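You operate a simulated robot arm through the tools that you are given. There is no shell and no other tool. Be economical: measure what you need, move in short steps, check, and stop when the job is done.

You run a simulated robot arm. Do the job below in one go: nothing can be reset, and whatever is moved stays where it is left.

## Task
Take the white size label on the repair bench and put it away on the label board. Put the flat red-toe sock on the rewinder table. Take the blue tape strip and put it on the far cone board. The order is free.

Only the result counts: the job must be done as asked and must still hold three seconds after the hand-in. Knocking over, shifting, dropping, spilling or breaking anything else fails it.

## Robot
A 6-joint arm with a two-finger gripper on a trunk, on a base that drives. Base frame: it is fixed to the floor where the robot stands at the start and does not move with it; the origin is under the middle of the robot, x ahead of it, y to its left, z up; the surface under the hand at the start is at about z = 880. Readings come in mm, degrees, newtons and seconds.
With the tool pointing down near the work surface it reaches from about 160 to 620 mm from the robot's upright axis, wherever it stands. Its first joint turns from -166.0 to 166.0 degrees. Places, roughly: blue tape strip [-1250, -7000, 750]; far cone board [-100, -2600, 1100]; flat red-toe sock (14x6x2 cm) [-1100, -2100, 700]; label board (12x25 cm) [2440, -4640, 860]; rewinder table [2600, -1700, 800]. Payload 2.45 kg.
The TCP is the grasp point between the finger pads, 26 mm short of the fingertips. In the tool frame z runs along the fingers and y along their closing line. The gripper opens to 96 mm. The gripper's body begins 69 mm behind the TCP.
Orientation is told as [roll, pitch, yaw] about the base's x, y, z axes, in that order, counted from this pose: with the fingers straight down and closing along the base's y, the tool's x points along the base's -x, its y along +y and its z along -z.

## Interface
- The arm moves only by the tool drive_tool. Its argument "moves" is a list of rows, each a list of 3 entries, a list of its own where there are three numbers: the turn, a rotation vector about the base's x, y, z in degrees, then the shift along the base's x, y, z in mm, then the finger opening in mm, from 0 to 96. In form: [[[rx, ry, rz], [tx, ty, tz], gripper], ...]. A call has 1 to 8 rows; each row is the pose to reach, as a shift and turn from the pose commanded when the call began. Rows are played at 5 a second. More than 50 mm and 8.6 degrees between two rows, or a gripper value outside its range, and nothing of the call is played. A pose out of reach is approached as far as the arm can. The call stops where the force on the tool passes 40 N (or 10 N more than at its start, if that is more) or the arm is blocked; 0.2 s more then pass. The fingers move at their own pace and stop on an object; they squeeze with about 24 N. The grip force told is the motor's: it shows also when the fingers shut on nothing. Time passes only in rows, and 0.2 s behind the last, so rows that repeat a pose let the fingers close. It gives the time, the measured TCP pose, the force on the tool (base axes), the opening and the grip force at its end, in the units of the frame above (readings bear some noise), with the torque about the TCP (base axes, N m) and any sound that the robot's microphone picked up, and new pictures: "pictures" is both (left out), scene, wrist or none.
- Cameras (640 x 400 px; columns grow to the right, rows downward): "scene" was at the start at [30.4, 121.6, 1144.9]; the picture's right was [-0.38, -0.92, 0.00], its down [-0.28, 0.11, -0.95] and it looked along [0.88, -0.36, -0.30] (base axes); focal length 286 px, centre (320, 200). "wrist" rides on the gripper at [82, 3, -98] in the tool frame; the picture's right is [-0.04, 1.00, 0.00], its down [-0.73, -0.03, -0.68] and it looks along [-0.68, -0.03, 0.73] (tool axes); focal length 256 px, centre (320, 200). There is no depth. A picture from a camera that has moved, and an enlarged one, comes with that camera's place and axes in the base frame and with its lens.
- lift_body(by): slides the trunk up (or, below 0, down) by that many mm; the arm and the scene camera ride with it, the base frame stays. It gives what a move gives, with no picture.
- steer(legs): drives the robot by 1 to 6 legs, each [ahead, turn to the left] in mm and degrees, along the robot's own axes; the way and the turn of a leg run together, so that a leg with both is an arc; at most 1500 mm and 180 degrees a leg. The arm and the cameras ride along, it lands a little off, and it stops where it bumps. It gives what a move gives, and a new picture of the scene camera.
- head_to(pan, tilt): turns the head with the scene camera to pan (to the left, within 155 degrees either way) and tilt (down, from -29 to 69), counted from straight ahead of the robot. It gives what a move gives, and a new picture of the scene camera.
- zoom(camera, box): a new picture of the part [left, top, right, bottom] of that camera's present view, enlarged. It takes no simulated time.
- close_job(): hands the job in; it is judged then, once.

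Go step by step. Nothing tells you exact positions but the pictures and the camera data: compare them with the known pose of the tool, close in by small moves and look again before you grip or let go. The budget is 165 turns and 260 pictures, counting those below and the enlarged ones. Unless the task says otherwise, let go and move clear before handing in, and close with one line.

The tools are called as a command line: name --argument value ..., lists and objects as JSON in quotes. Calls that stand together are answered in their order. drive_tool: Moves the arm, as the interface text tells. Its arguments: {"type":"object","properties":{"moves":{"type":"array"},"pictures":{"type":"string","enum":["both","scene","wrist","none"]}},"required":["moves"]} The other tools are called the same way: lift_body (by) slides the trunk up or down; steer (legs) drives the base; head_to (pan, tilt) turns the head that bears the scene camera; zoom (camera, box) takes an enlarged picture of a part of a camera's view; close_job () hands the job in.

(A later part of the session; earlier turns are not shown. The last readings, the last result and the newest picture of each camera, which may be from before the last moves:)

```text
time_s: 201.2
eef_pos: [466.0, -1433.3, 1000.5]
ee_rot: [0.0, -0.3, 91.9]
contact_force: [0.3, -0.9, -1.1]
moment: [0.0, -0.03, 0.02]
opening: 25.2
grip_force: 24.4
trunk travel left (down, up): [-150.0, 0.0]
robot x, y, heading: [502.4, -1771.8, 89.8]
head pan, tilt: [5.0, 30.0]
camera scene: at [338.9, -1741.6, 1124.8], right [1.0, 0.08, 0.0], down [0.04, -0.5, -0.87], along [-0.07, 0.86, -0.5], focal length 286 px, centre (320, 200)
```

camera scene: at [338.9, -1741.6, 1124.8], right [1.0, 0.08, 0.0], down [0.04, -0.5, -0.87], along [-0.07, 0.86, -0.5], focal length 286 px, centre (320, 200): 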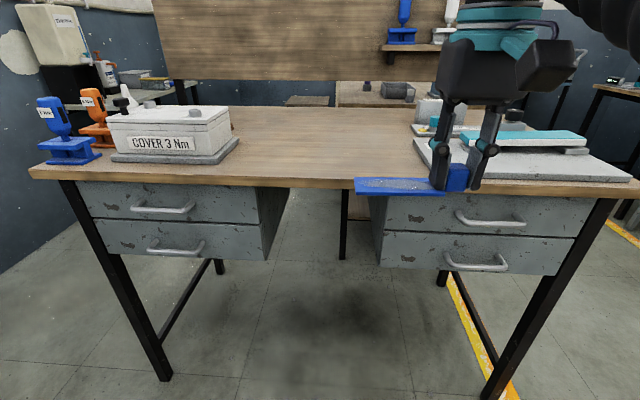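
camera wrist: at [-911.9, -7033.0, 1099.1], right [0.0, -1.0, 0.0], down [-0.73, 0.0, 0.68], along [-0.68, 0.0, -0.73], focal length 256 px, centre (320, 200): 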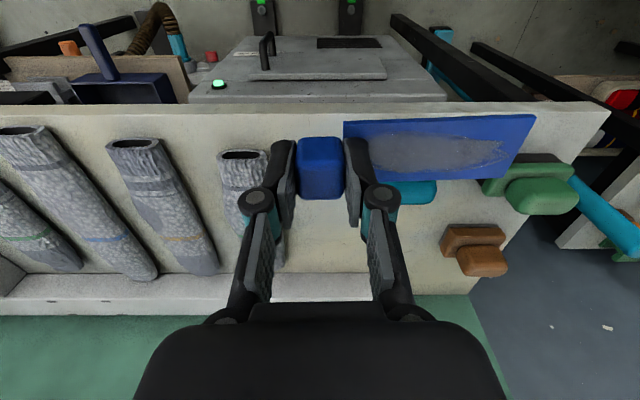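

The middle of the table's edge is free (x≈100–500, edge y≈-1205). I'll turn the strip to point forward and bring it over x≈380.

drive_tool --moves '[[[0, 0, -8], [-8, 20, 0], 10], [[0, 0, -16], [-16, 40, 0], 10], [[0, 0, -24], [-24, 60, 0], 10], [[0, 0, -32], [-32, 80, 0], 10], [[0, 0, -40], [-40, 105, 0], 10], [[0, 0, -48], [-48, 130, 0], 10], [[0, 0, -56], [-56, 155, 0], 10], [[0, 0, -64], [-64, 180, 0], 10]]' --pictures "none"

drive_tool --moves '[[[0, 0, -7], [-6, 16, -5], 10], [[0, 0, -14], [-12, 32, -10], 10], [[0, 0, -21], [-18, 48, -15], 10], [[0, 0, -28], [-22, 62, -20], 10], [[0, 0, -28], [-22, 62, -40], 10]]' --pictures "both"

```text
time_s: 203.0
eef_pos: [402.3, -1258.8, 989.8]
ee_rot: [0.2, -0.3, 27.9]
contact_force: [1.6, -0.5, 0.7]
moment: [0.0, -0.01, 0.0]
opening: 25.2
grip_force: 24.6
out of reach, approached as far as the arm can: row 7, 8
trunk travel left (down, up): [-150.0, 0.0]
robot x, y, heading: [498.6, -1772.5, 89.5]
head pan, tilt: [5.0, 30.0]
```

```text
time_s: 204.2
eef_pos: [380.1, -1194.5, 947.9]
ee_rot: [0.0, -0.3, 0.0]
contact_force: [0.8, 0.3, -0.4]
moment: [-0.02, -0.04, 0.0]
opening: 24.8
grip_force: 24.0
out of reach, approached as far as the arm can: row 3, 4
trunk travel left (down, up): [-150.0, 0.0]
robot x, y, heading: [492.0, -1774.1, 89.4]
head pan, tilt: [5.0, 30.0]
camera scene: at [338.9, -1741.5, 1124.8], right [1.0, 0.08, 0.0], down [0.04, -0.5, -0.87], along [-0.07, 0.86, -0.5], focal length 286 px, centre (320, 200)
camera wrist: at [297.5, -1192.9, 1047.3], right [0.04, 1.0, 0.0], down [0.73, -0.03, 0.68], along [0.68, -0.03, -0.73], focal length 256 px, centre (320, 200)
```

scene: 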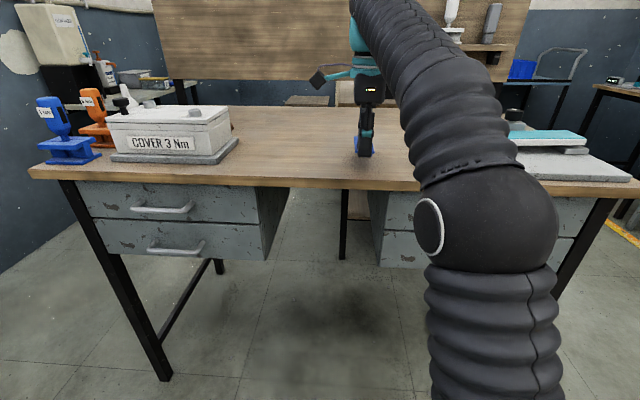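
wrist: 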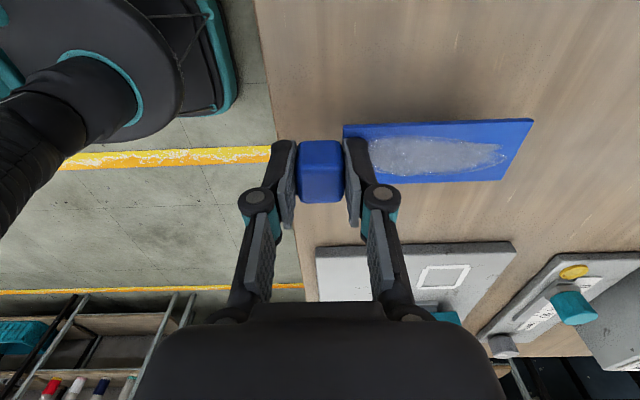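

drive_tool --moves '[[[0, 0, 0], [0, -8, -25], 10], [[0, 0, 0], [0, -8, -45], 10], [[0, 0, 0], [0, -8, -55], 10], [[0, 0, 0], [0, -8, -55], 10]]' --pictures "scene"

zoom --camera "scene" --box '[300, 80, 460, 200]'

```text
time_s: 204.9
eef_pos: [380.5, -1203.6, 911.2]
ee_rot: [1.2, 0.1, -0.1]
contact_force: [0.1, -1.9, 15.1]
moment: [-0.06, -0.08, -0.01]
opening: 25.1
grip_force: 23.6
trunk travel left (down, up): [-150.0, 0.0]
robot x, y, heading: [498.1, -1777.5, 89.7]
head pan, tilt: [5.0, 30.0]
stopped in row 3: the force on the tool passed its limit at 55 N (the readings are from after the stop); the commanded pose is now the measured one
camera scene: at [339.0, -1742.2, 1125.0], right [1.0, 0.08, 0.0], down [0.04, -0.5, -0.87], along [-0.07, 0.86, -0.5], focal length 286 px, centre (320, 200)
```

scene: 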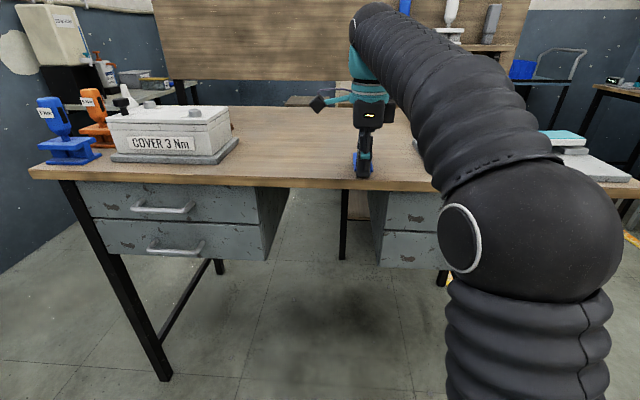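

```text
3.33 times, centred on (380, 140) of scene
camera zoom: at [339.0, -1742.2, 1125.0], right [1.0, 0.08, 0.0], down [0.04, -0.5, -0.87], along [-0.07, 0.86, -0.5], focal length 952 px, centre (120, 400)
```

zoom: 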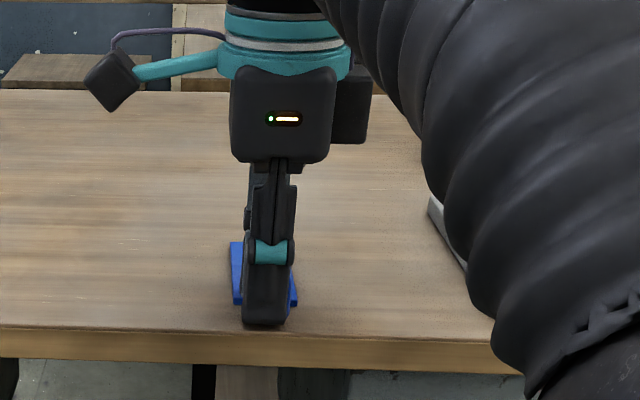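

The tape stands on the table (surface z≈880). I'll release it and rise.

drive_tool --moves '[[[-1.2, 0, 0], [0, 0, 1.5], 30], [[-1.2, 0, 0], [0, 0, 1.5], 46], [[-1.2, 0, 0], [0, 0, 1.5], 46], [[-1.2, 0, 0], [0, 0, 35], 46], [[-1.2, 0, 0], [0, 0, 75], 46], [[-1.2, 0, 0], [0, -40, 85], 46], [[-1.2, 0, 0], [0, -85, 85], 46], [[-1.2, 0, 0], [0, -130, 85], 46]]' --pictures "both"

zoom --camera "scene" --box '[300, 80, 460, 200]'

```text
time_s: 206.7
eef_pos: [379.8, -1332.4, 992.9]
ee_rot: [-0.3, 0.1, 0.0]
contact_force: [-0.1, 0.0, -0.5]
moment: [-0.09, 0.0, 0.0]
opening: 45.9
grip_force: 0.0
out of reach, approached as far as the arm can: row 5, 6
trunk travel left (down, up): [-150.0, 0.0]
robot x, y, heading: [497.8, -1774.8, 89.5]
head pan, tilt: [5.0, 30.0]
camera scene: at [338.8, -1740.8, 1124.7], right [1.0, 0.08, 0.0], down [0.04, -0.5, -0.87], along [-0.07, 0.86, -0.5], focal length 286 px, centre (320, 200)
camera wrist: at [297.6, -1329.3, 1091.6], right [0.04, 1.0, 0.0], down [0.73, -0.03, 0.68], along [0.68, -0.03, -0.73], focal length 256 px, centre (320, 200)
```

scene: 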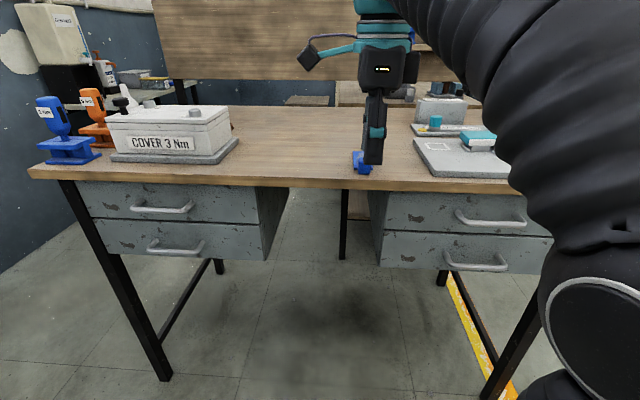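
wrist: 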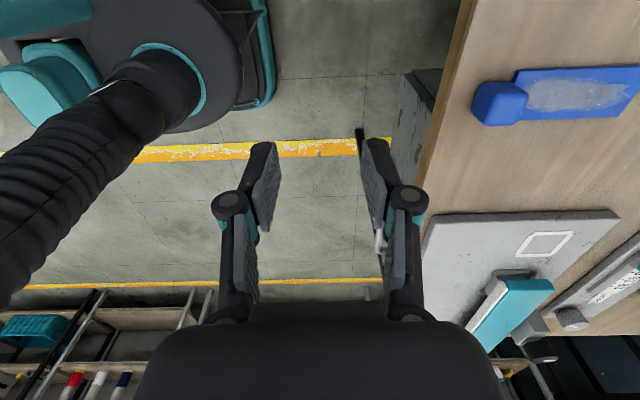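

```text
3.33 times, centred on (380, 140) of scene
camera zoom: at [338.8, -1740.8, 1124.7], right [1.0, 0.08, 0.0], down [0.04, -0.5, -0.87], along [-0.07, 0.86, -0.5], focal length 952 px, centre (120, 400)
```

zoom: 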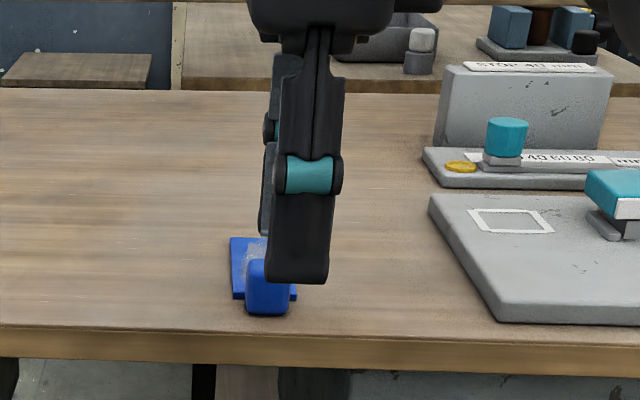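

The tape stands well at [380, -1203]. Now I'll turn the wrist so that, when I level the tool, the camera ends up on top.

drive_tool --moves '[[[0, 0, -8], [0, 0, 0], 46], [[0, 0, -16], [0, 0, 0], 46], [[0, 0, -24], [0, 0, 0], 46], [[0, 0, -32], [0, 0, 0], 46], [[0, 0, -40], [0, 0, 0], 46], [[0, 0, -48], [0, 0, 0], 46], [[0, 0, -56], [0, 0, 0], 46], [[0, 0, -64], [0, 0, 0], 46]]' --pictures "none"

drive_tool --moves '[[[0, 0, -8], [0, 0, 0], 46], [[0, 0, -16], [0, 0, 0], 46], [[0, 0, -24], [0, 0, 0], 46], [[0, 0, -26], [0, 0, 0], 46]]' --pictures "wrist"

```text
time_s: 208.5
eef_pos: [380.5, -1332.7, 993.1]
ee_rot: [-0.1, -0.1, -64.1]
contact_force: [0.0, -0.7, -0.2]
moment: [-0.03, -0.03, -0.02]
opening: 45.9
grip_force: 0.1
trunk travel left (down, up): [-150.0, 0.0]
robot x, y, heading: [497.8, -1769.9, 89.4]
head pan, tilt: [5.0, 30.0]
```

```text
time_s: 209.5
eef_pos: [534.7, -1329.5, 988.5]
ee_rot: [-0.4, 0.2, -87.8]
contact_force: [-0.1, 0.1, 0.0]
moment: [0.02, -0.04, 0.0]
opening: 46.1
grip_force: 0.1
out of reach, approached as far as the arm can: row 1, 2, 3, 4
trunk travel left (down, up): [-150.0, 0.0]
robot x, y, heading: [500.2, -1775.5, 89.6]
head pan, tilt: [5.0, 30.0]
camera wrist: at [535.5, -1249.1, 1086.8], right [1.0, 0.0, -0.01], down [0.0, -0.73, 0.68], along [-0.01, -0.68, -0.73], focal length 256 px, centre (320, 200)
```

wrist: 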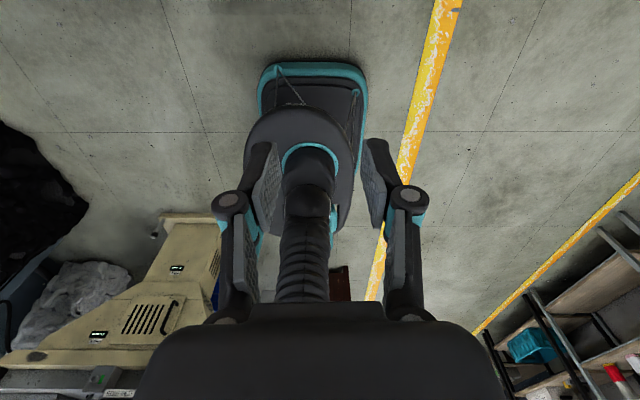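

The wrist reaches nearly the half turn. I'll test levelling the tool in this configuration (camera above), well above the table.

drive_tool --moves '[[[8, 0, 0], [0, 10, 0], 46], [[16, 0, 0], [0, 20, 0], 46], [[24, 0, 0], [0, 30, 0], 46], [[32, 0, 0], [0, 40, 0], 46], [[40, 0, 0], [0, 50, 0], 46], [[48, 0, 0], [0, 60, 0], 46], [[56, 0, 0], [0, 70, 0], 46], [[64, 0, 0], [0, 80, 0], 46]]' --pictures "scene"

```text
time_s: 211.3
eef_pos: [533.9, -1250.9, 987.2]
ee_rot: [-0.1, 64.1, -89.9]
contact_force: [0.3, -1.0, -0.1]
moment: [-0.02, 0.0, -0.02]
opening: 46.1
grip_force: 0.0
out of reach, approached as far as the arm can: row 1, 2, 3, 4
trunk travel left (down, up): [-150.0, 0.0]
robot x, y, heading: [501.7, -1773.8, 89.8]
head pan, tilt: [5.0, 30.0]
camera scene: at [338.9, -1741.5, 1124.8], right [1.0, 0.08, 0.0], down [0.04, -0.5, -0.87], along [-0.07, 0.86, -0.5], focal length 286 px, centre (320, 200)
```

scene: 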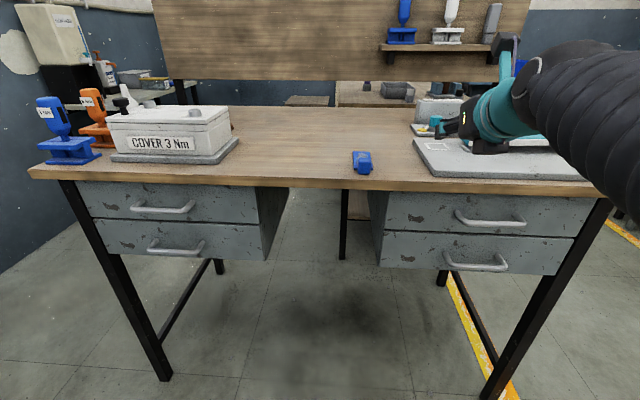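

The level configuration works. I'll finish levelling and line up in front of the tape's knob.

drive_tool --moves '[[[6, 0, 0.5], [-30, -15, 0], 50], [[12, 0, 1], [-60, -30, 0], 50], [[18, 0, 2], [-95, -45, 0], 50], [[22, 0, 2.5], [-130, -60, 0], 50], [[22, 0, 2.5], [-154, -65, -20], 50], [[22, 0, 2.5], [-154, -65, -40], 50]]' --pictures "both"

```text
time_s: 212.7
eef_pos: [379.3, -1315.8, 947.7]
ee_rot: [11.7, 86.0, -75.8]
contact_force: [-0.8, 0.6, -0.6]
moment: [0.04, 0.02, 0.03]
opening: 49.9
grip_force: 0.0
out of reach, approached as far as the arm can: row 2, 3, 4, 5
trunk travel left (down, up): [-150.0, 0.0]
robot x, y, heading: [498.6, -1770.0, 89.8]
head pan, tilt: [5.0, 30.0]
camera scene: at [338.9, -1741.5, 1124.8], right [1.0, 0.08, 0.0], down [0.04, -0.5, -0.87], along [-0.07, 0.86, -0.5], focal length 286 px, centre (320, 200)
camera wrist: at [385.4, -1409.1, 1036.3], right [1.0, 0.04, -0.03], down [0.01, -0.73, -0.69], along [-0.05, 0.68, -0.73], focal length 256 px, centre (320, 200)
```

scene: 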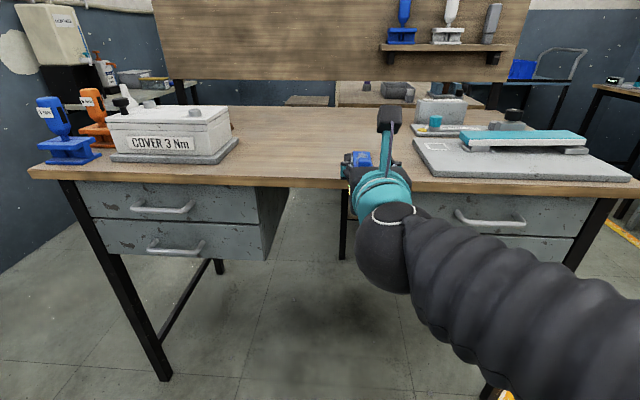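
wrist: 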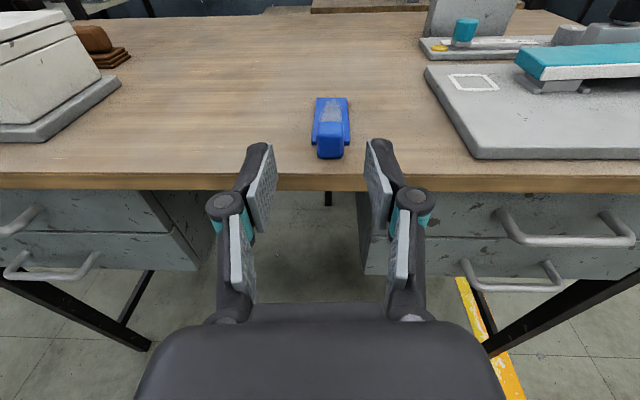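

Very good view: knob ahead, between the fingers. I'll lower to z≈900, correct a small roll, and advance.

drive_tool --moves '[[[0, -1.7, 0], [1, 0, -20], 50], [[0, -1.7, 0], [2, 0, -47], 50], [[0, -1.7, 0], [3, 40, -47], 50], [[0, -1.7, 0], [3, 60, -47], 50], [[0, -1.7, 0], [3, 60, -47], 50]]' --pictures "both"

zoom --camera "scene" --box '[300, 100, 460, 200]'

```text
time_s: 213.9
eef_pos: [383.2, -1256.2, 899.9]
ee_rot: [28.3, 85.4, -59.1]
contact_force: [-0.7, -0.1, 0.4]
moment: [-0.01, 0.03, 0.01]
opening: 50.2
grip_force: 0.1
trunk travel left (down, up): [-150.0, 0.0]
robot x, y, heading: [497.5, -1772.5, 89.3]
head pan, tilt: [5.0, 30.0]
camera scene: at [338.9, -1741.5, 1124.8], right [1.0, 0.08, 0.0], down [0.04, -0.5, -0.87], along [-0.07, 0.86, -0.5], focal length 286 px, centre (320, 200)
camera wrist: at [387.3, -1349.2, 989.6], right [1.0, 0.04, 0.0], down [0.03, -0.73, -0.68], along [-0.03, 0.68, -0.73], focal length 256 px, centre (320, 200)
```

scene: 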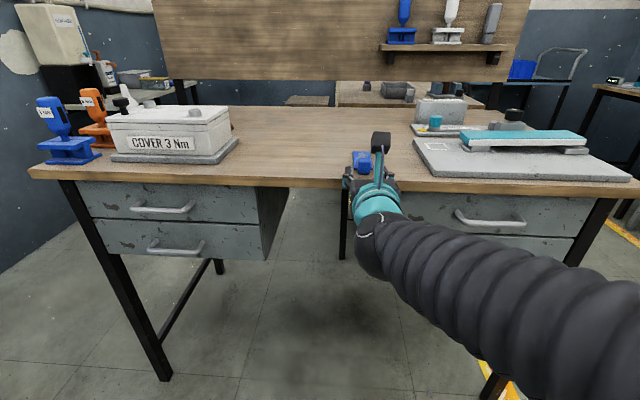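
wrist: 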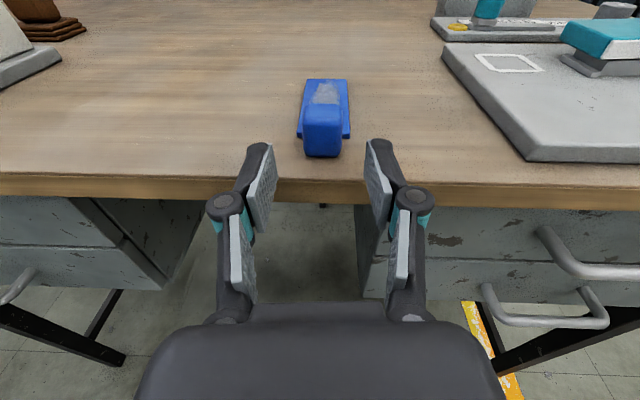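

```text
4.00 times, centred on (380, 150) of scene
camera zoom: at [338.9, -1741.5, 1124.8], right [1.0, 0.08, 0.0], down [0.04, -0.5, -0.87], along [-0.07, 0.86, -0.5], focal length 1143 px, centre (80, 400)
```

zoom: 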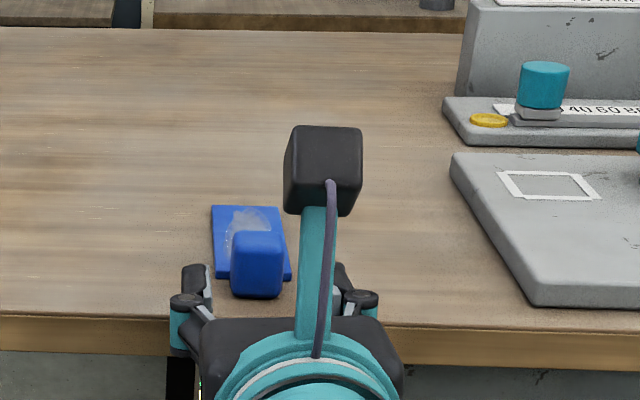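

drive_tool --moves '[[[0, 0, 0], [0, 22, 0], 50], [[0, 0, 0], [0, 44, 0], 50], [[0, 0, 0], [0, 44, 0], 50]]' --pictures "wrist"

```text
time_s: 214.7
eef_pos: [382.5, -1212.5, 900.7]
ee_rot: [28.6, 85.5, -58.9]
contact_force: [-0.4, 0.5, -1.1]
moment: [-0.06, 0.01, 0.0]
opening: 49.9
grip_force: 0.1
trunk travel left (down, up): [-150.0, 0.0]
robot x, y, heading: [505.0, -1771.6, 89.6]
head pan, tilt: [5.0, 30.0]
camera wrist: at [387.0, -1304.6, 990.0], right [1.0, 0.04, 0.0], down [0.03, -0.73, -0.68], along [-0.03, 0.68, -0.73], focal length 256 px, centre (320, 200)
```

wrist: 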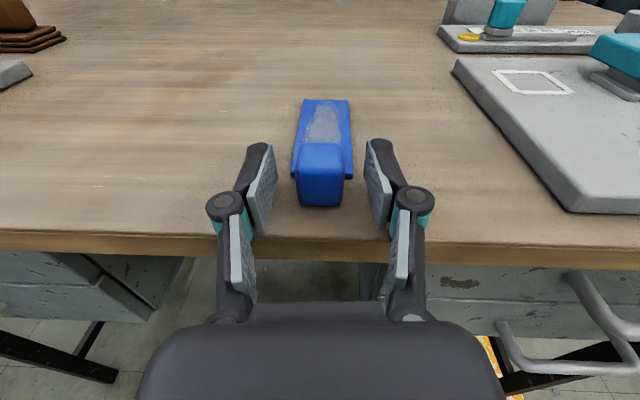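

drive_tool --moves '[[[0, 0, 0], [0, 0, 0], 30], [[0, 0, 0], [0, 0, 0], 10], [[0, 0, 0], [0, 0, 0], 10], [[0, 0, 0], [0, 0, 0], 10]]' --pictures "wrist"

drive_tool --moves '[[[0, 0, 0], [0, 0, 10], 10], [[0, 0, 0], [0, 0, 30], 10], [[0, 0, 0], [0, 0, 50], 10], [[0, 0, 0], [0, 0, 50], 10]]' --pictures "both"

```text
time_s: 215.7
eef_pos: [383.0, -1210.5, 901.1]
ee_rot: [28.7, 85.4, -58.8]
contact_force: [-1.1, 0.4, 2.5]
moment: [0.1, 0.1, 0.02]
opening: 25.0
grip_force: 24.5
trunk travel left (down, up): [-150.0, 0.0]
robot x, y, heading: [499.6, -1773.2, 89.5]
head pan, tilt: [5.0, 30.0]
camera wrist: at [386.9, -1304.8, 990.2], right [1.0, 0.04, 0.0], down [0.03, -0.73, -0.69], along [-0.03, 0.68, -0.73], focal length 256 px, centre (320, 200)
```

wrist: 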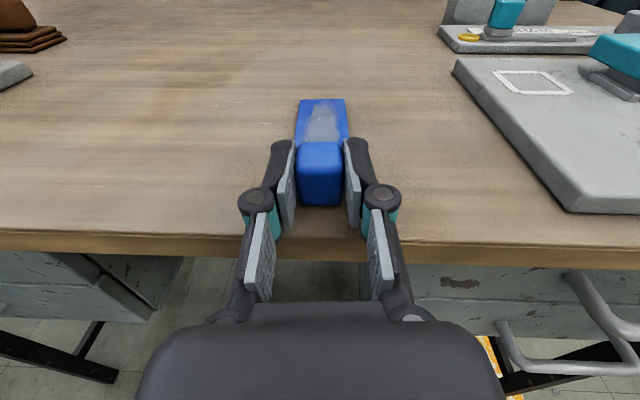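

```text
time_s: 216.7
eef_pos: [382.8, -1211.4, 950.5]
ee_rot: [28.4, 85.4, -59.0]
contact_force: [0.0, -0.3, -0.5]
moment: [-0.04, -0.02, 0.05]
opening: 25.1
grip_force: 24.3
trunk travel left (down, up): [-150.0, 0.0]
robot x, y, heading: [499.1, -1770.9, 89.3]
head pan, tilt: [5.0, 30.0]
camera scene: at [338.9, -1741.4, 1124.8], right [1.0, 0.08, 0.0], down [0.04, -0.5, -0.87], along [-0.07, 0.86, -0.5], focal length 286 px, centre (320, 200)
camera wrist: at [386.6, -1304.7, 1039.6], right [1.0, 0.04, 0.0], down [0.03, -0.73, -0.68], along [-0.03, 0.68, -0.73], focal length 256 px, centre (320, 200)
```

scene: 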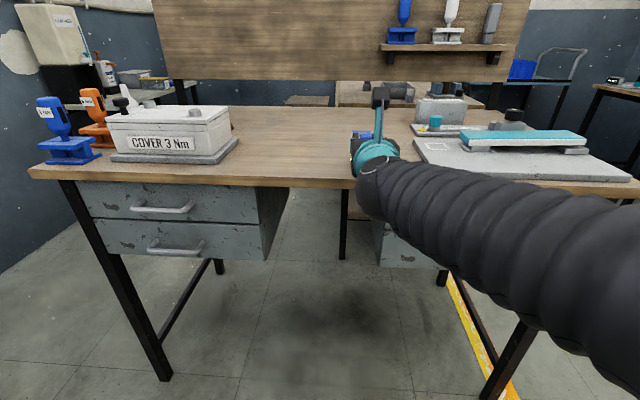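
wrist: 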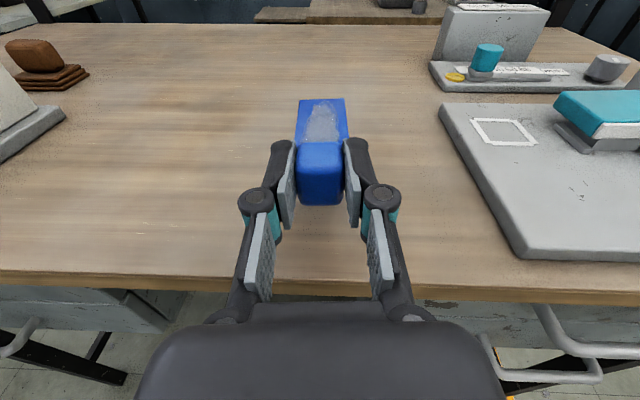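

Regripped with the tool level; the strip points forward. I'll pull back and raise high to see whether z≈1160 is reachable.

drive_tool --moves '[[[0, 0, 0], [0, 0, 45], 10], [[0, 0, 0], [15, -10, 90], 10], [[0, 0, 0], [30, -20, 135], 10], [[0, 0, 0], [45, -30, 180], 10], [[0, 0, 0], [60, -40, 220], 10], [[0, 0, 0], [60, -40, 220], 10]]' --pictures "wrist"

```text
time_s: 218.1
eef_pos: [443.3, -1251.9, 1171.7]
ee_rot: [28.6, 85.4, -58.9]
contact_force: [-0.3, -0.1, -0.6]
moment: [-0.01, 0.02, -0.02]
opening: 25.3
grip_force: 23.9
trunk travel left (down, up): [-150.0, 0.0]
robot x, y, heading: [499.2, -1777.8, 89.6]
head pan, tilt: [5.0, 30.0]
camera wrist: at [446.2, -1344.3, 1259.7], right [1.0, 0.04, 0.0], down [0.03, -0.73, -0.68], along [-0.03, 0.68, -0.73], focal length 256 px, centre (320, 200)
```

wrist: 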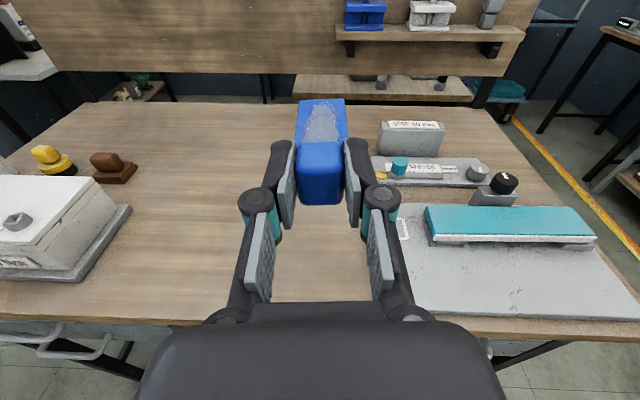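

Height is fine. I'll retract a bit and turn towards the machine.

drive_tool --moves '[[[0, 0, 0], [12, -35, 0], 10], [[0, 0, 0], [24, -70, 0], 10], [[0, 0, 0], [36, -100, 0], 10], [[0, 0, 0], [36, -100, 0], 10]]' --pictures "none"

steer --legs '[[-250, 0], [0, -30], [-250, 0], [0, 145]]'

head_to --pan 20 --tilt 20

```text
time_s: 219.1
eef_pos: [468.0, -1353.1, 1170.3]
ee_rot: [29.0, 85.4, -58.6]
contact_force: [-0.5, 0.3, 0.3]
moment: [-0.04, 0.03, 0.02]
opening: 25.0
grip_force: 24.1
out of reach, approached as far as the arm can: row 2, 3, 4
trunk travel left (down, up): [-150.0, 0.0]
robot x, y, heading: [499.8, -1773.3, 89.9]
head pan, tilt: [5.0, 30.0]
```

```text
time_s: 227.2
eef_pos: [30.1, -1985.4, 1170.0]
ee_rot: [25.0, 85.4, -13.2]
contact_force: [0.0, -0.7, -0.1]
moment: [-0.03, 0.0, -0.01]
opening: 25.1
grip_force: 23.9
trunk travel left (down, up): [-150.0, 0.0]
robot x, y, heading: [368.1, -2239.4, 138.1]
head pan, tilt: [5.0, 30.0]
stopped in leg 4: the robot was blocked; the commanded pose is now the measured one
camera scene: at [240.1, -2336.4, 1125.7], right [0.6, 0.8, 0.0], down [0.4, -0.3, -0.86], along [-0.69, 0.52, -0.5], focal length 286 px, centre (320, 200)
```

scene: 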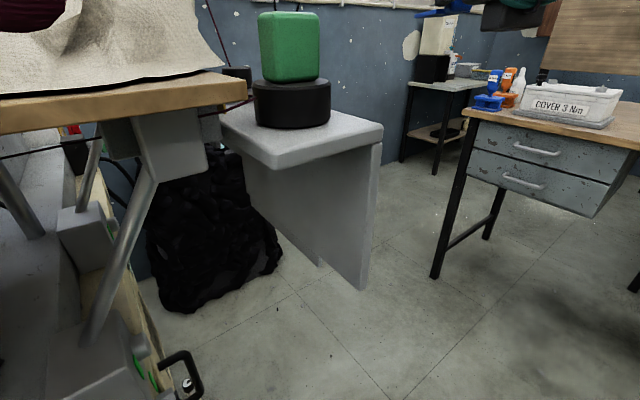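

```text
time_s: 228.0
eef_pos: [27.9, -1984.3, 1168.8]
ee_rot: [25.0, 85.3, -13.4]
contact_force: [-0.1, 0.1, 0.0]
moment: [0.01, -0.03, -0.01]
opening: 24.7
grip_force: 23.8
trunk travel left (down, up): [-150.0, 0.0]
robot x, y, heading: [369.8, -2239.4, 138.5]
head pan, tilt: [20.0, 20.0]
camera scene: at [225.4, -2355.7, 1141.6], right [0.37, 0.93, 0.0], down [0.32, -0.13, -0.94], along [-0.87, 0.35, -0.35], focal length 286 px, centre (320, 200)
```

scene: 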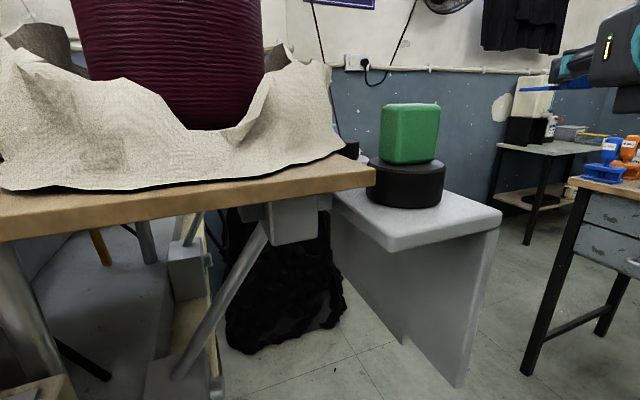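

I backed in too close to the machine and was blocked. I'll turn back and drive out forward to the open area.

steer --legs '[[0, -60], [350, 0]]'

head_to --pan 150 --tilt 15

```text
time_s: 232.9
eef_pos: [482.4, -1475.5, 1170.0]
ee_rot: [28.8, 85.4, -69.5]
contact_force: [-0.3, 0.2, -0.8]
moment: [-0.02, 0.0, -0.02]
opening: 24.8
grip_force: 23.6
trunk travel left (down, up): [-150.0, 0.0]
robot x, y, heading: [434.3, -1898.0, 78.5]
head pan, tilt: [20.0, 20.0]
camera scene: at [261.2, -1828.7, 1140.8], right [0.99, 0.15, 0.0], down [0.05, -0.34, -0.94], along [-0.14, 0.93, -0.34], focal length 286 px, centre (320, 200)
```

scene: 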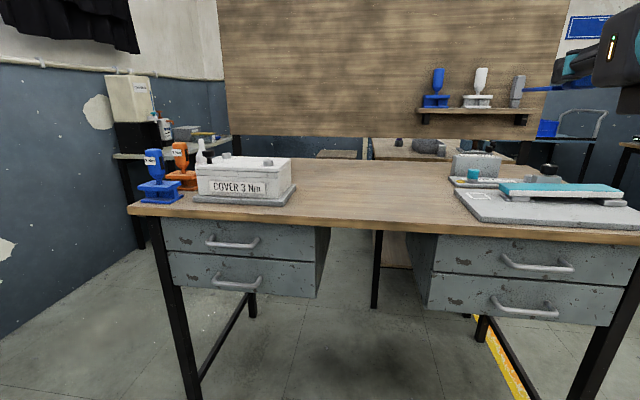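

```text
time_s: 235.0
eef_pos: [481.2, -1474.4, 1170.1]
ee_rot: [28.9, 85.4, -69.5]
contact_force: [-1.1, -0.1, -0.6]
moment: [-0.01, 0.01, -0.03]
opening: 25.2
grip_force: 24.1
trunk travel left (down, up): [-150.0, 0.0]
robot x, y, heading: [439.2, -1891.1, 78.8]
head pan, tilt: [150.0, 15.0]
camera scene: at [213.2, -1990.8, 1149.0], right [-0.75, 0.66, 0.0], down [0.17, 0.19, -0.97], along [-0.64, -0.72, -0.26], focal length 286 px, centre (320, 200)
```

scene: 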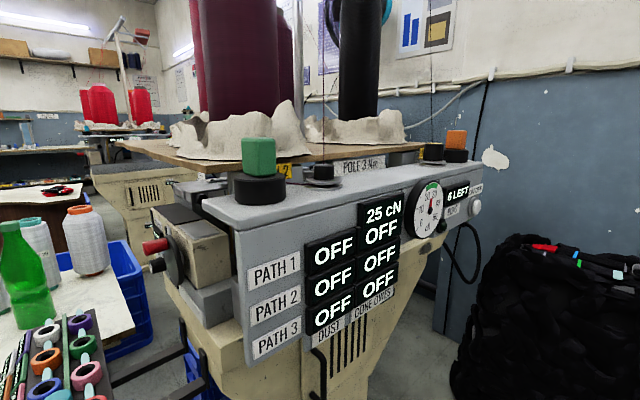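

The view from the north shows a free stretch of board at its left (south-east) end. I'll zoom in to measure it.

zoom --camera "scene" --box '[90, 80, 330, 230]'

head_to --pan 135 --tilt 30

```text
2.67 times, centred on (210, 155) of scene
camera zoom: at [213.2, -1990.8, 1149.0], right [-0.75, 0.66, 0.0], down [0.17, 0.19, -0.97], along [-0.64, -0.72, -0.26], focal length 762 px, centre (613, 320)
```

zoom: 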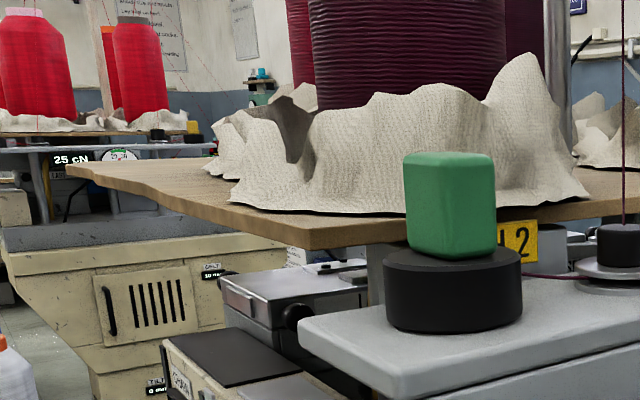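

```text
time_s: 235.8
eef_pos: [481.8, -1475.3, 1169.6]
ee_rot: [28.7, 85.5, -69.4]
contact_force: [-0.5, 0.5, -0.2]
moment: [-0.04, 0.0, 0.0]
opening: 25.1
grip_force: 23.9
trunk travel left (down, up): [-150.0, 0.0]
robot x, y, heading: [435.3, -1891.2, 78.6]
head pan, tilt: [135.0, 30.0]
camera scene: at [199.7, -1970.9, 1124.8], right [-0.55, 0.83, 0.0], down [0.42, 0.28, -0.87], along [-0.72, -0.48, -0.5], focal length 286 px, centre (320, 200)
```

scene: 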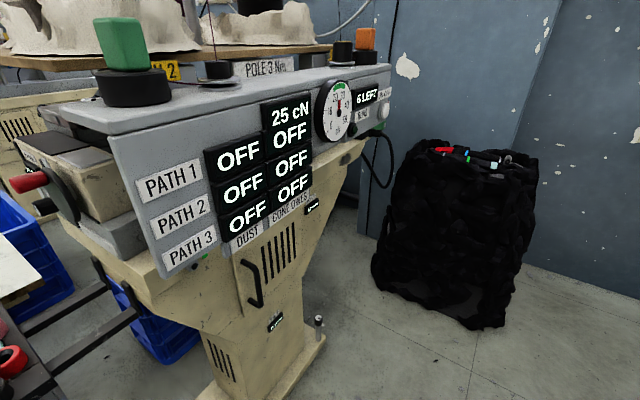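

The board spans about x -367..105, y -2850..-2290, and its free area is the south-east corner. I'll stand east of the rack near [760, -2560] facing west-south-west.

steer --legs '[[0, -88], [450, 0], [0, -92], [600, 0]]'

head_to --pan -40 --tilt 35

```text
time_s: 249.1
eef_pos: [746.3, -2974.6, 1169.7]
ee_rot: [28.8, 85.4, 112.1]
contact_force: [0.3, 0.0, -0.3]
moment: [0.03, -0.02, 0.01]
opening: 25.0
grip_force: 23.5
trunk travel left (down, up): [-150.0, 0.0]
robot x, y, heading: [780.9, -2557.5, -100.3]
head pan, tilt: [135.0, 30.0]
camera scene: at [1023.2, -2472.6, 1124.8], right [0.57, -0.82, 0.0], down [-0.41, -0.29, -0.87], along [0.71, 0.5, -0.5], focal length 286 px, centre (320, 200)
```

scene: 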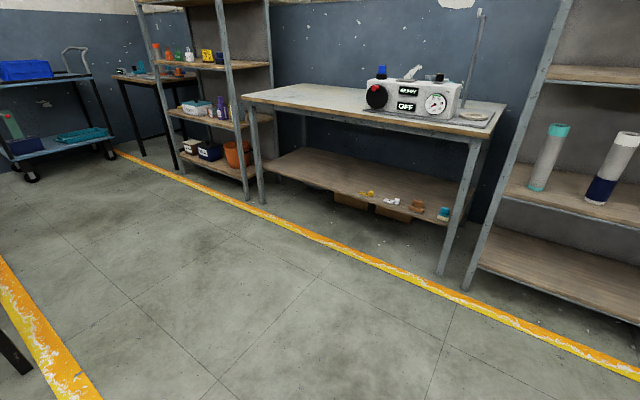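

```text
time_s: 251.7
eef_pos: [745.3, -2975.3, 1170.5]
ee_rot: [28.8, 85.3, 112.0]
contact_force: [0.5, -0.5, -0.5]
moment: [0.03, 0.04, -0.02]
opening: 24.9
grip_force: 24.3
trunk travel left (down, up): [-150.0, 0.0]
robot x, y, heading: [780.8, -2558.0, -100.0]
head pan, tilt: [-40.0, 35.0]
camera scene: at [881.8, -2581.3, 1117.0], right [-0.64, 0.77, 0.0], down [0.44, 0.37, -0.82], along [-0.63, -0.53, -0.57], focal length 286 px, centre (320, 200)
```

scene: 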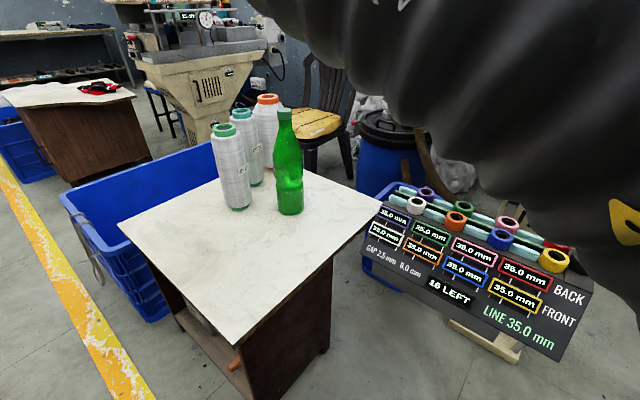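

steer --legs '[[0, -64]]'

head_to --pan -8 --tilt 15

drive_tool --moves '[[[0, 0, 0], [0, 0, 0], 10]]' --pictures "wrist"

```text
time_s: 254.9
eef_pos: [387.4, -2710.0, 1169.7]
ee_rot: [28.9, 85.3, 48.2]
contact_force: [0.1, -0.3, -0.2]
moment: [0.01, -0.06, -0.01]
opening: 25.0
grip_force: 23.9
trunk travel left (down, up): [-150.0, 0.0]
robot x, y, heading: [774.7, -2557.0, -163.8]
head pan, tilt: [-40.0, 35.0]
camera scene: at [804.5, -2655.5, 1117.0], right [0.4, 0.91, 0.0], down [0.52, -0.23, -0.82], along [-0.75, 0.33, -0.57], focal length 286 px, centre (320, 200)
```

scene: 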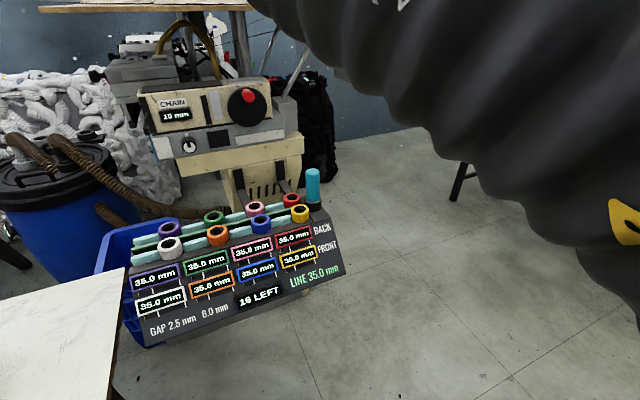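

```text
time_s: 255.9
eef_pos: [388.5, -2711.1, 1168.9]
ee_rot: [28.9, 85.3, 48.3]
contact_force: [0.1, 0.0, -0.7]
moment: [-0.02, -0.01, 0.0]
opening: 25.0
grip_force: 23.9
trunk travel left (down, up): [-150.0, 0.0]
robot x, y, heading: [779.5, -2554.0, -163.7]
head pan, tilt: [-8.0, 15.0]
camera scene: at [792.6, -2704.3, 1148.9], right [-0.14, 0.99, 0.0], down [0.26, 0.04, -0.97], along [-0.96, -0.14, -0.26], focal length 286 px, centre (320, 200)
```

scene: 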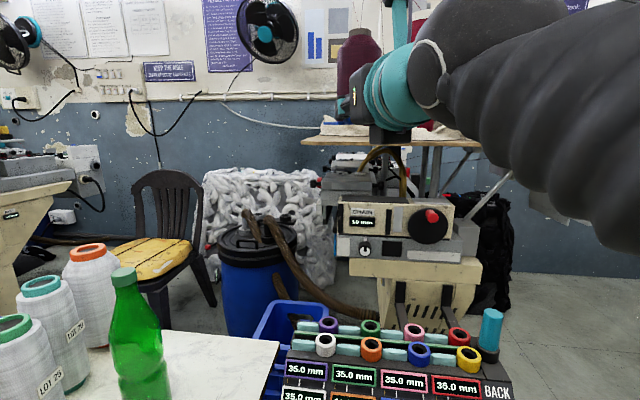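

```text
time_s: 256.3
eef_pos: [388.6, -2710.8, 1169.7]
ee_rot: [28.8, 85.4, 48.3]
contact_force: [0.3, -0.8, 0.0]
moment: [0.02, -0.04, -0.02]
opening: 24.8
grip_force: 23.9
trunk travel left (down, up): [-150.0, 0.0]
robot x, y, heading: [780.2, -2557.3, -163.7]
head pan, tilt: [-8.0, 15.0]
camera wrist: at [475.3, -2680.2, 1258.9], right [-0.33, 0.94, 0.0], down [0.69, 0.24, -0.69], along [-0.65, -0.23, -0.73], focal length 256 px, centre (320, 200)
```

wrist: 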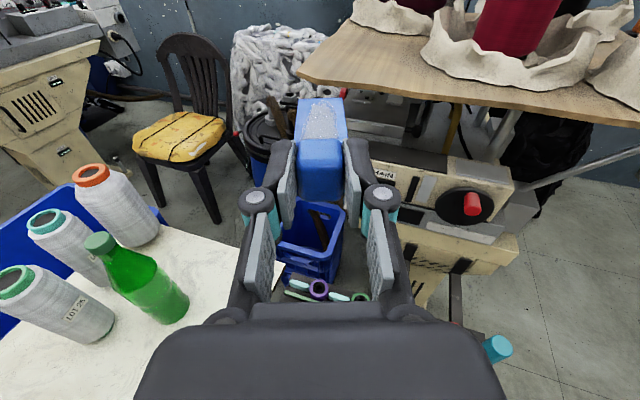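

I see the free corner clearly (edge x≈84, corner y≈-2856). I'll move the tape over it at height, turning slightly to point straight west.

drive_tool --moves '[[[0, 0, -1.5], [-40, -6, 0], 10], [[0, 0, -3], [-80, -13, 0], 10], [[0, 0, -4.5], [-120, -20, 0], 10], [[0, 0, -6], [-160, -26, 0], 10], [[0, 0, -7.5], [-200, -33, 0], 10], [[0, 0, -9], [-240, -40, 0], 10], [[0, 0, -10.5], [-260, -46, 0], 10], [[0, 0, -12], [-260, -53, 0], 10]]' --pictures "both"

```text
time_s: 258.1
eef_pos: [128.6, -2762.5, 1171.0]
ee_rot: [29.0, 85.3, 36.5]
contact_force: [0.9, -0.7, -0.2]
moment: [-0.01, -0.04, -0.01]
opening: 25.1
grip_force: 24.1
trunk travel left (down, up): [-150.0, 0.0]
robot x, y, heading: [778.5, -2554.0, -163.9]
head pan, tilt: [-8.0, 15.0]
camera scene: at [792.6, -2704.4, 1149.0], right [-0.14, 0.99, 0.0], down [0.26, 0.04, -0.97], along [-0.96, -0.14, -0.26], focal length 286 px, centre (320, 200)
camera wrist: at [220.0, -2752.2, 1259.5], right [-0.13, 0.99, 0.0], down [0.72, 0.09, -0.68], along [-0.68, -0.09, -0.73], focal length 256 px, centre (320, 200)
```

scene: 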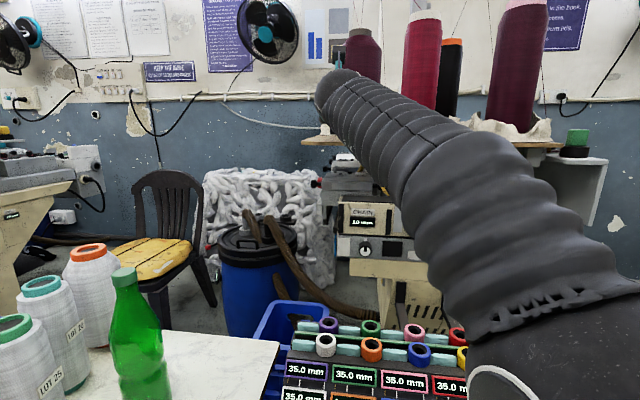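
wrist: 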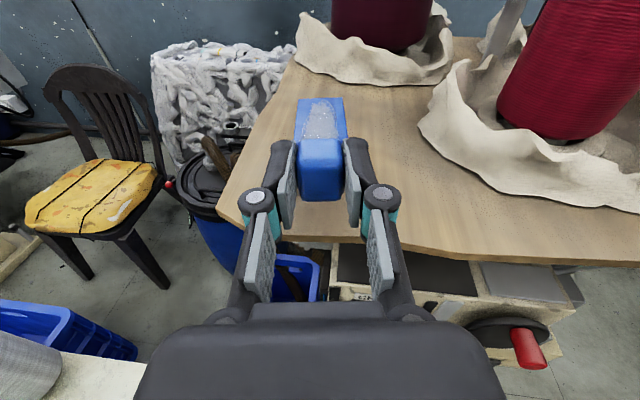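

Very clear: the free corner is right ahead. I'll go 54 mm further in and descend in steps.

drive_tool --moves '[[[0, 0, 0], [-27, 0, 0], 10], [[0, 0, 0], [-54, 0, 0], 10], [[0, 0, 0], [-54, 0, -20], 10], [[0, 0, 0], [-54, 0, -35], 10], [[0, 0, 0], [-54, 0, -35], 10]]' --pictures "both"

zoom --camera "scene" --box '[280, 80, 440, 180]'

```text
time_s: 259.3
eef_pos: [74.2, -2762.8, 1134.2]
ee_rot: [28.8, 85.4, 36.3]
contact_force: [-0.1, 0.0, -0.8]
moment: [0.02, -0.02, 0.03]
opening: 24.9
grip_force: 23.8
trunk travel left (down, up): [-150.0, 0.0]
robot x, y, heading: [776.0, -2554.7, -163.9]
head pan, tilt: [-8.0, 15.0]
camera scene: at [792.5, -2704.4, 1149.0], right [-0.14, 0.99, 0.0], down [0.26, 0.04, -0.97], along [-0.96, -0.14, -0.26], focal length 286 px, centre (320, 200)
camera wrist: at [165.2, -2751.4, 1223.9], right [-0.13, 0.99, 0.0], down [0.72, 0.09, -0.68], along [-0.68, -0.09, -0.73], focal length 256 px, centre (320, 200)
```

scene: 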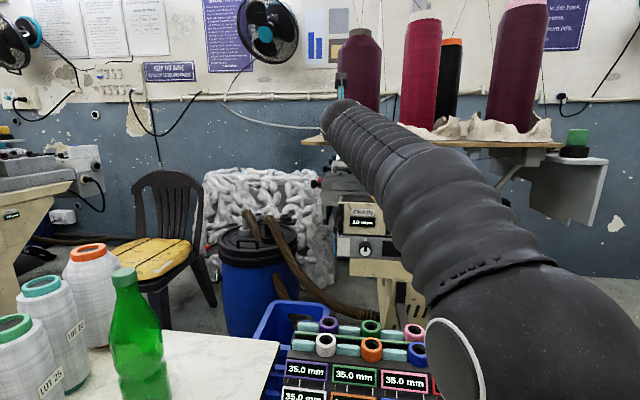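
wrist: 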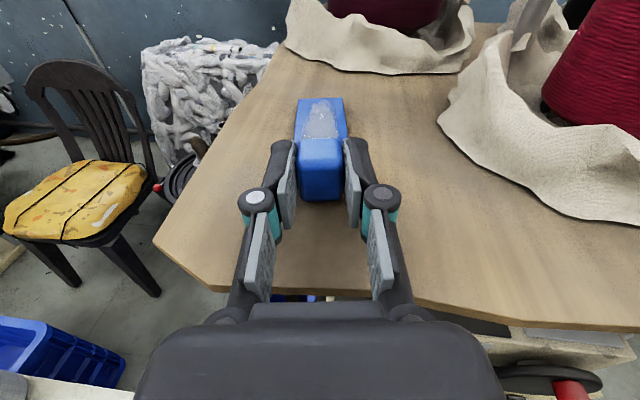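

```text
4.00 times, centred on (360, 130) of scene
camera zoom: at [792.5, -2704.4, 1149.0], right [-0.14, 0.99, 0.0], down [0.26, 0.04, -0.97], along [-0.96, -0.14, -0.26], focal length 1143 px, centre (160, 480)
```

zoom: 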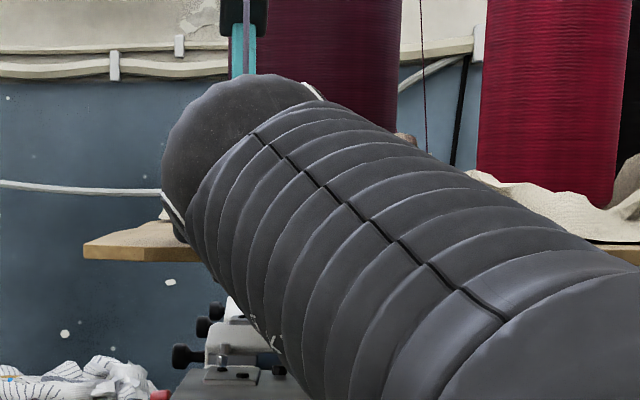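

drive_tool --moves '[[[0, 0, 0], [0, 0, -5], 10], [[0, 0, 0], [0, 0, -9], 10], [[0, 0, 0], [0, 0, -12], 10], [[0, 0, 0], [0, 0, -12], 10]]' --pictures "wrist"

```text
time_s: 260.3
eef_pos: [76.9, -2762.4, 1126.4]
ee_rot: [29.9, 85.8, 37.3]
contact_force: [2.7, 2.7, 19.5]
moment: [-0.37, 0.43, -0.06]
opening: 25.3
grip_force: 23.9
trunk travel left (down, up): [-150.0, 0.0]
robot x, y, heading: [779.1, -2557.3, -163.6]
head pan, tilt: [-8.0, 15.0]
camera wrist: at [168.2, -2750.7, 1214.2], right [-0.13, 0.99, 0.0], down [0.72, 0.09, -0.69], along [-0.68, -0.09, -0.73], focal length 256 px, centre (320, 200)
```

wrist: 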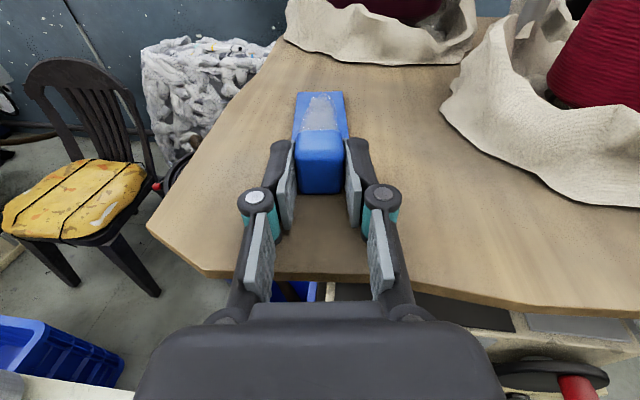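

It's in contact with the board. I'll ease off 2 mm, open, check, then retreat along the tool axis.

drive_tool --moves '[[[0, 0, 0], [-2, 0, 4], 10], [[0, 0, 0], [-2, 0, 4], 30], [[0, 0, 0], [-2, 0, 4], 46], [[0, 0, 0], [-2, 0, 4], 46]]' --pictures "wrist"

```text
time_s: 261.3
eef_pos: [72.7, -2763.1, 1126.1]
ee_rot: [28.5, 85.3, 36.0]
contact_force: [-1.2, -1.1, 0.2]
moment: [0.01, 0.01, 0.01]
opening: 45.8
grip_force: 0.1
trunk travel left (down, up): [-150.0, 0.0]
robot x, y, heading: [778.6, -2557.4, -163.7]
head pan, tilt: [-8.0, 15.0]
camera wrist: at [163.2, -2752.2, 1215.1], right [-0.13, 0.99, 0.0], down [0.72, 0.09, -0.68], along [-0.68, -0.09, -0.73], focal length 256 px, centre (320, 200)
```

wrist: 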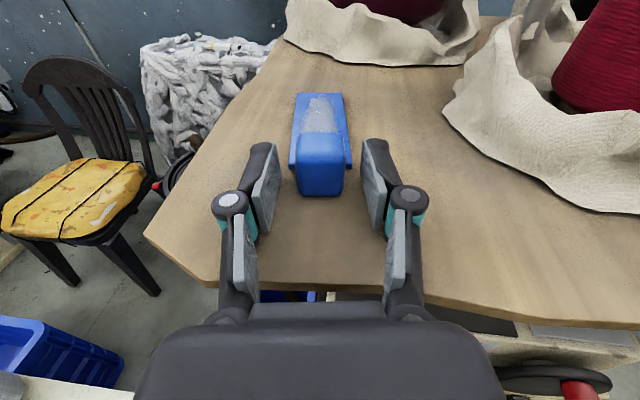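

drive_tool --moves '[[[0, 0, 0], [35, 4, 2], 46], [[0, 0, 0], [75, 9, 5], 46], [[0, 0, 0], [115, 14, 20], 46], [[0, 0, 0], [155, 19, 40], 46], [[0, 0, 0], [200, 24, 45], 46], [[0, 0, 0], [245, 29, 45], 46], [[0, 0, 0], [290, 34, 45], 46]]' --pictures "both"

zoom --camera "wrist" --box '[200, 0, 520, 150]'

```text
time_s: 262.9
eef_pos: [361.6, -2728.6, 1170.5]
ee_rot: [28.8, 85.3, 36.2]
contact_force: [-1.0, 0.3, -0.5]
moment: [-0.03, 0.06, -0.06]
opening: 46.2
grip_force: 0.0
trunk travel left (down, up): [-150.0, 0.0]
robot x, y, heading: [779.0, -2555.9, -163.7]
head pan, tilt: [-8.0, 15.0]
camera scene: at [792.2, -2704.7, 1148.9], right [-0.14, 0.99, 0.0], down [0.26, 0.04, -0.97], along [-0.96, -0.14, -0.26], focal length 286 px, centre (320, 200)
camera wrist: at [453.3, -2718.8, 1259.2], right [-0.13, 0.99, 0.0], down [0.72, 0.09, -0.68], along [-0.68, -0.09, -0.73], focal length 256 px, centre (320, 200)
```

scene: 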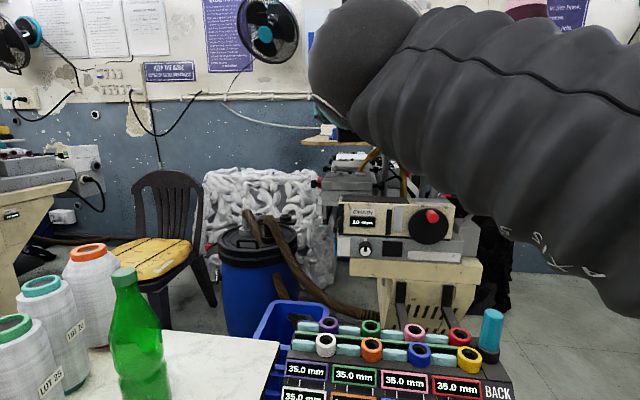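
wrist: 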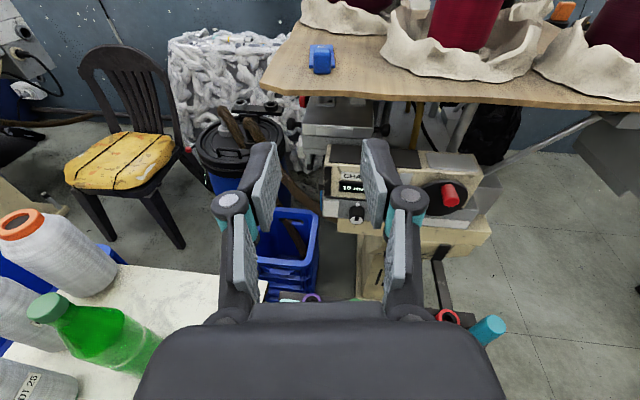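

```text
2.00 times, centred on (360, 75) of wrist
camera zoom: at [453.3, -2718.8, 1259.2], right [-0.13, 0.99, 0.0], down [0.72, 0.09, -0.68], along [-0.68, -0.09, -0.73], focal length 512 px, centre (240, 450)
```

zoom: 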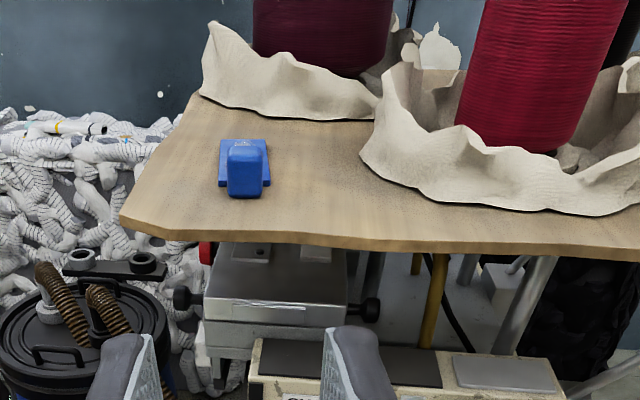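

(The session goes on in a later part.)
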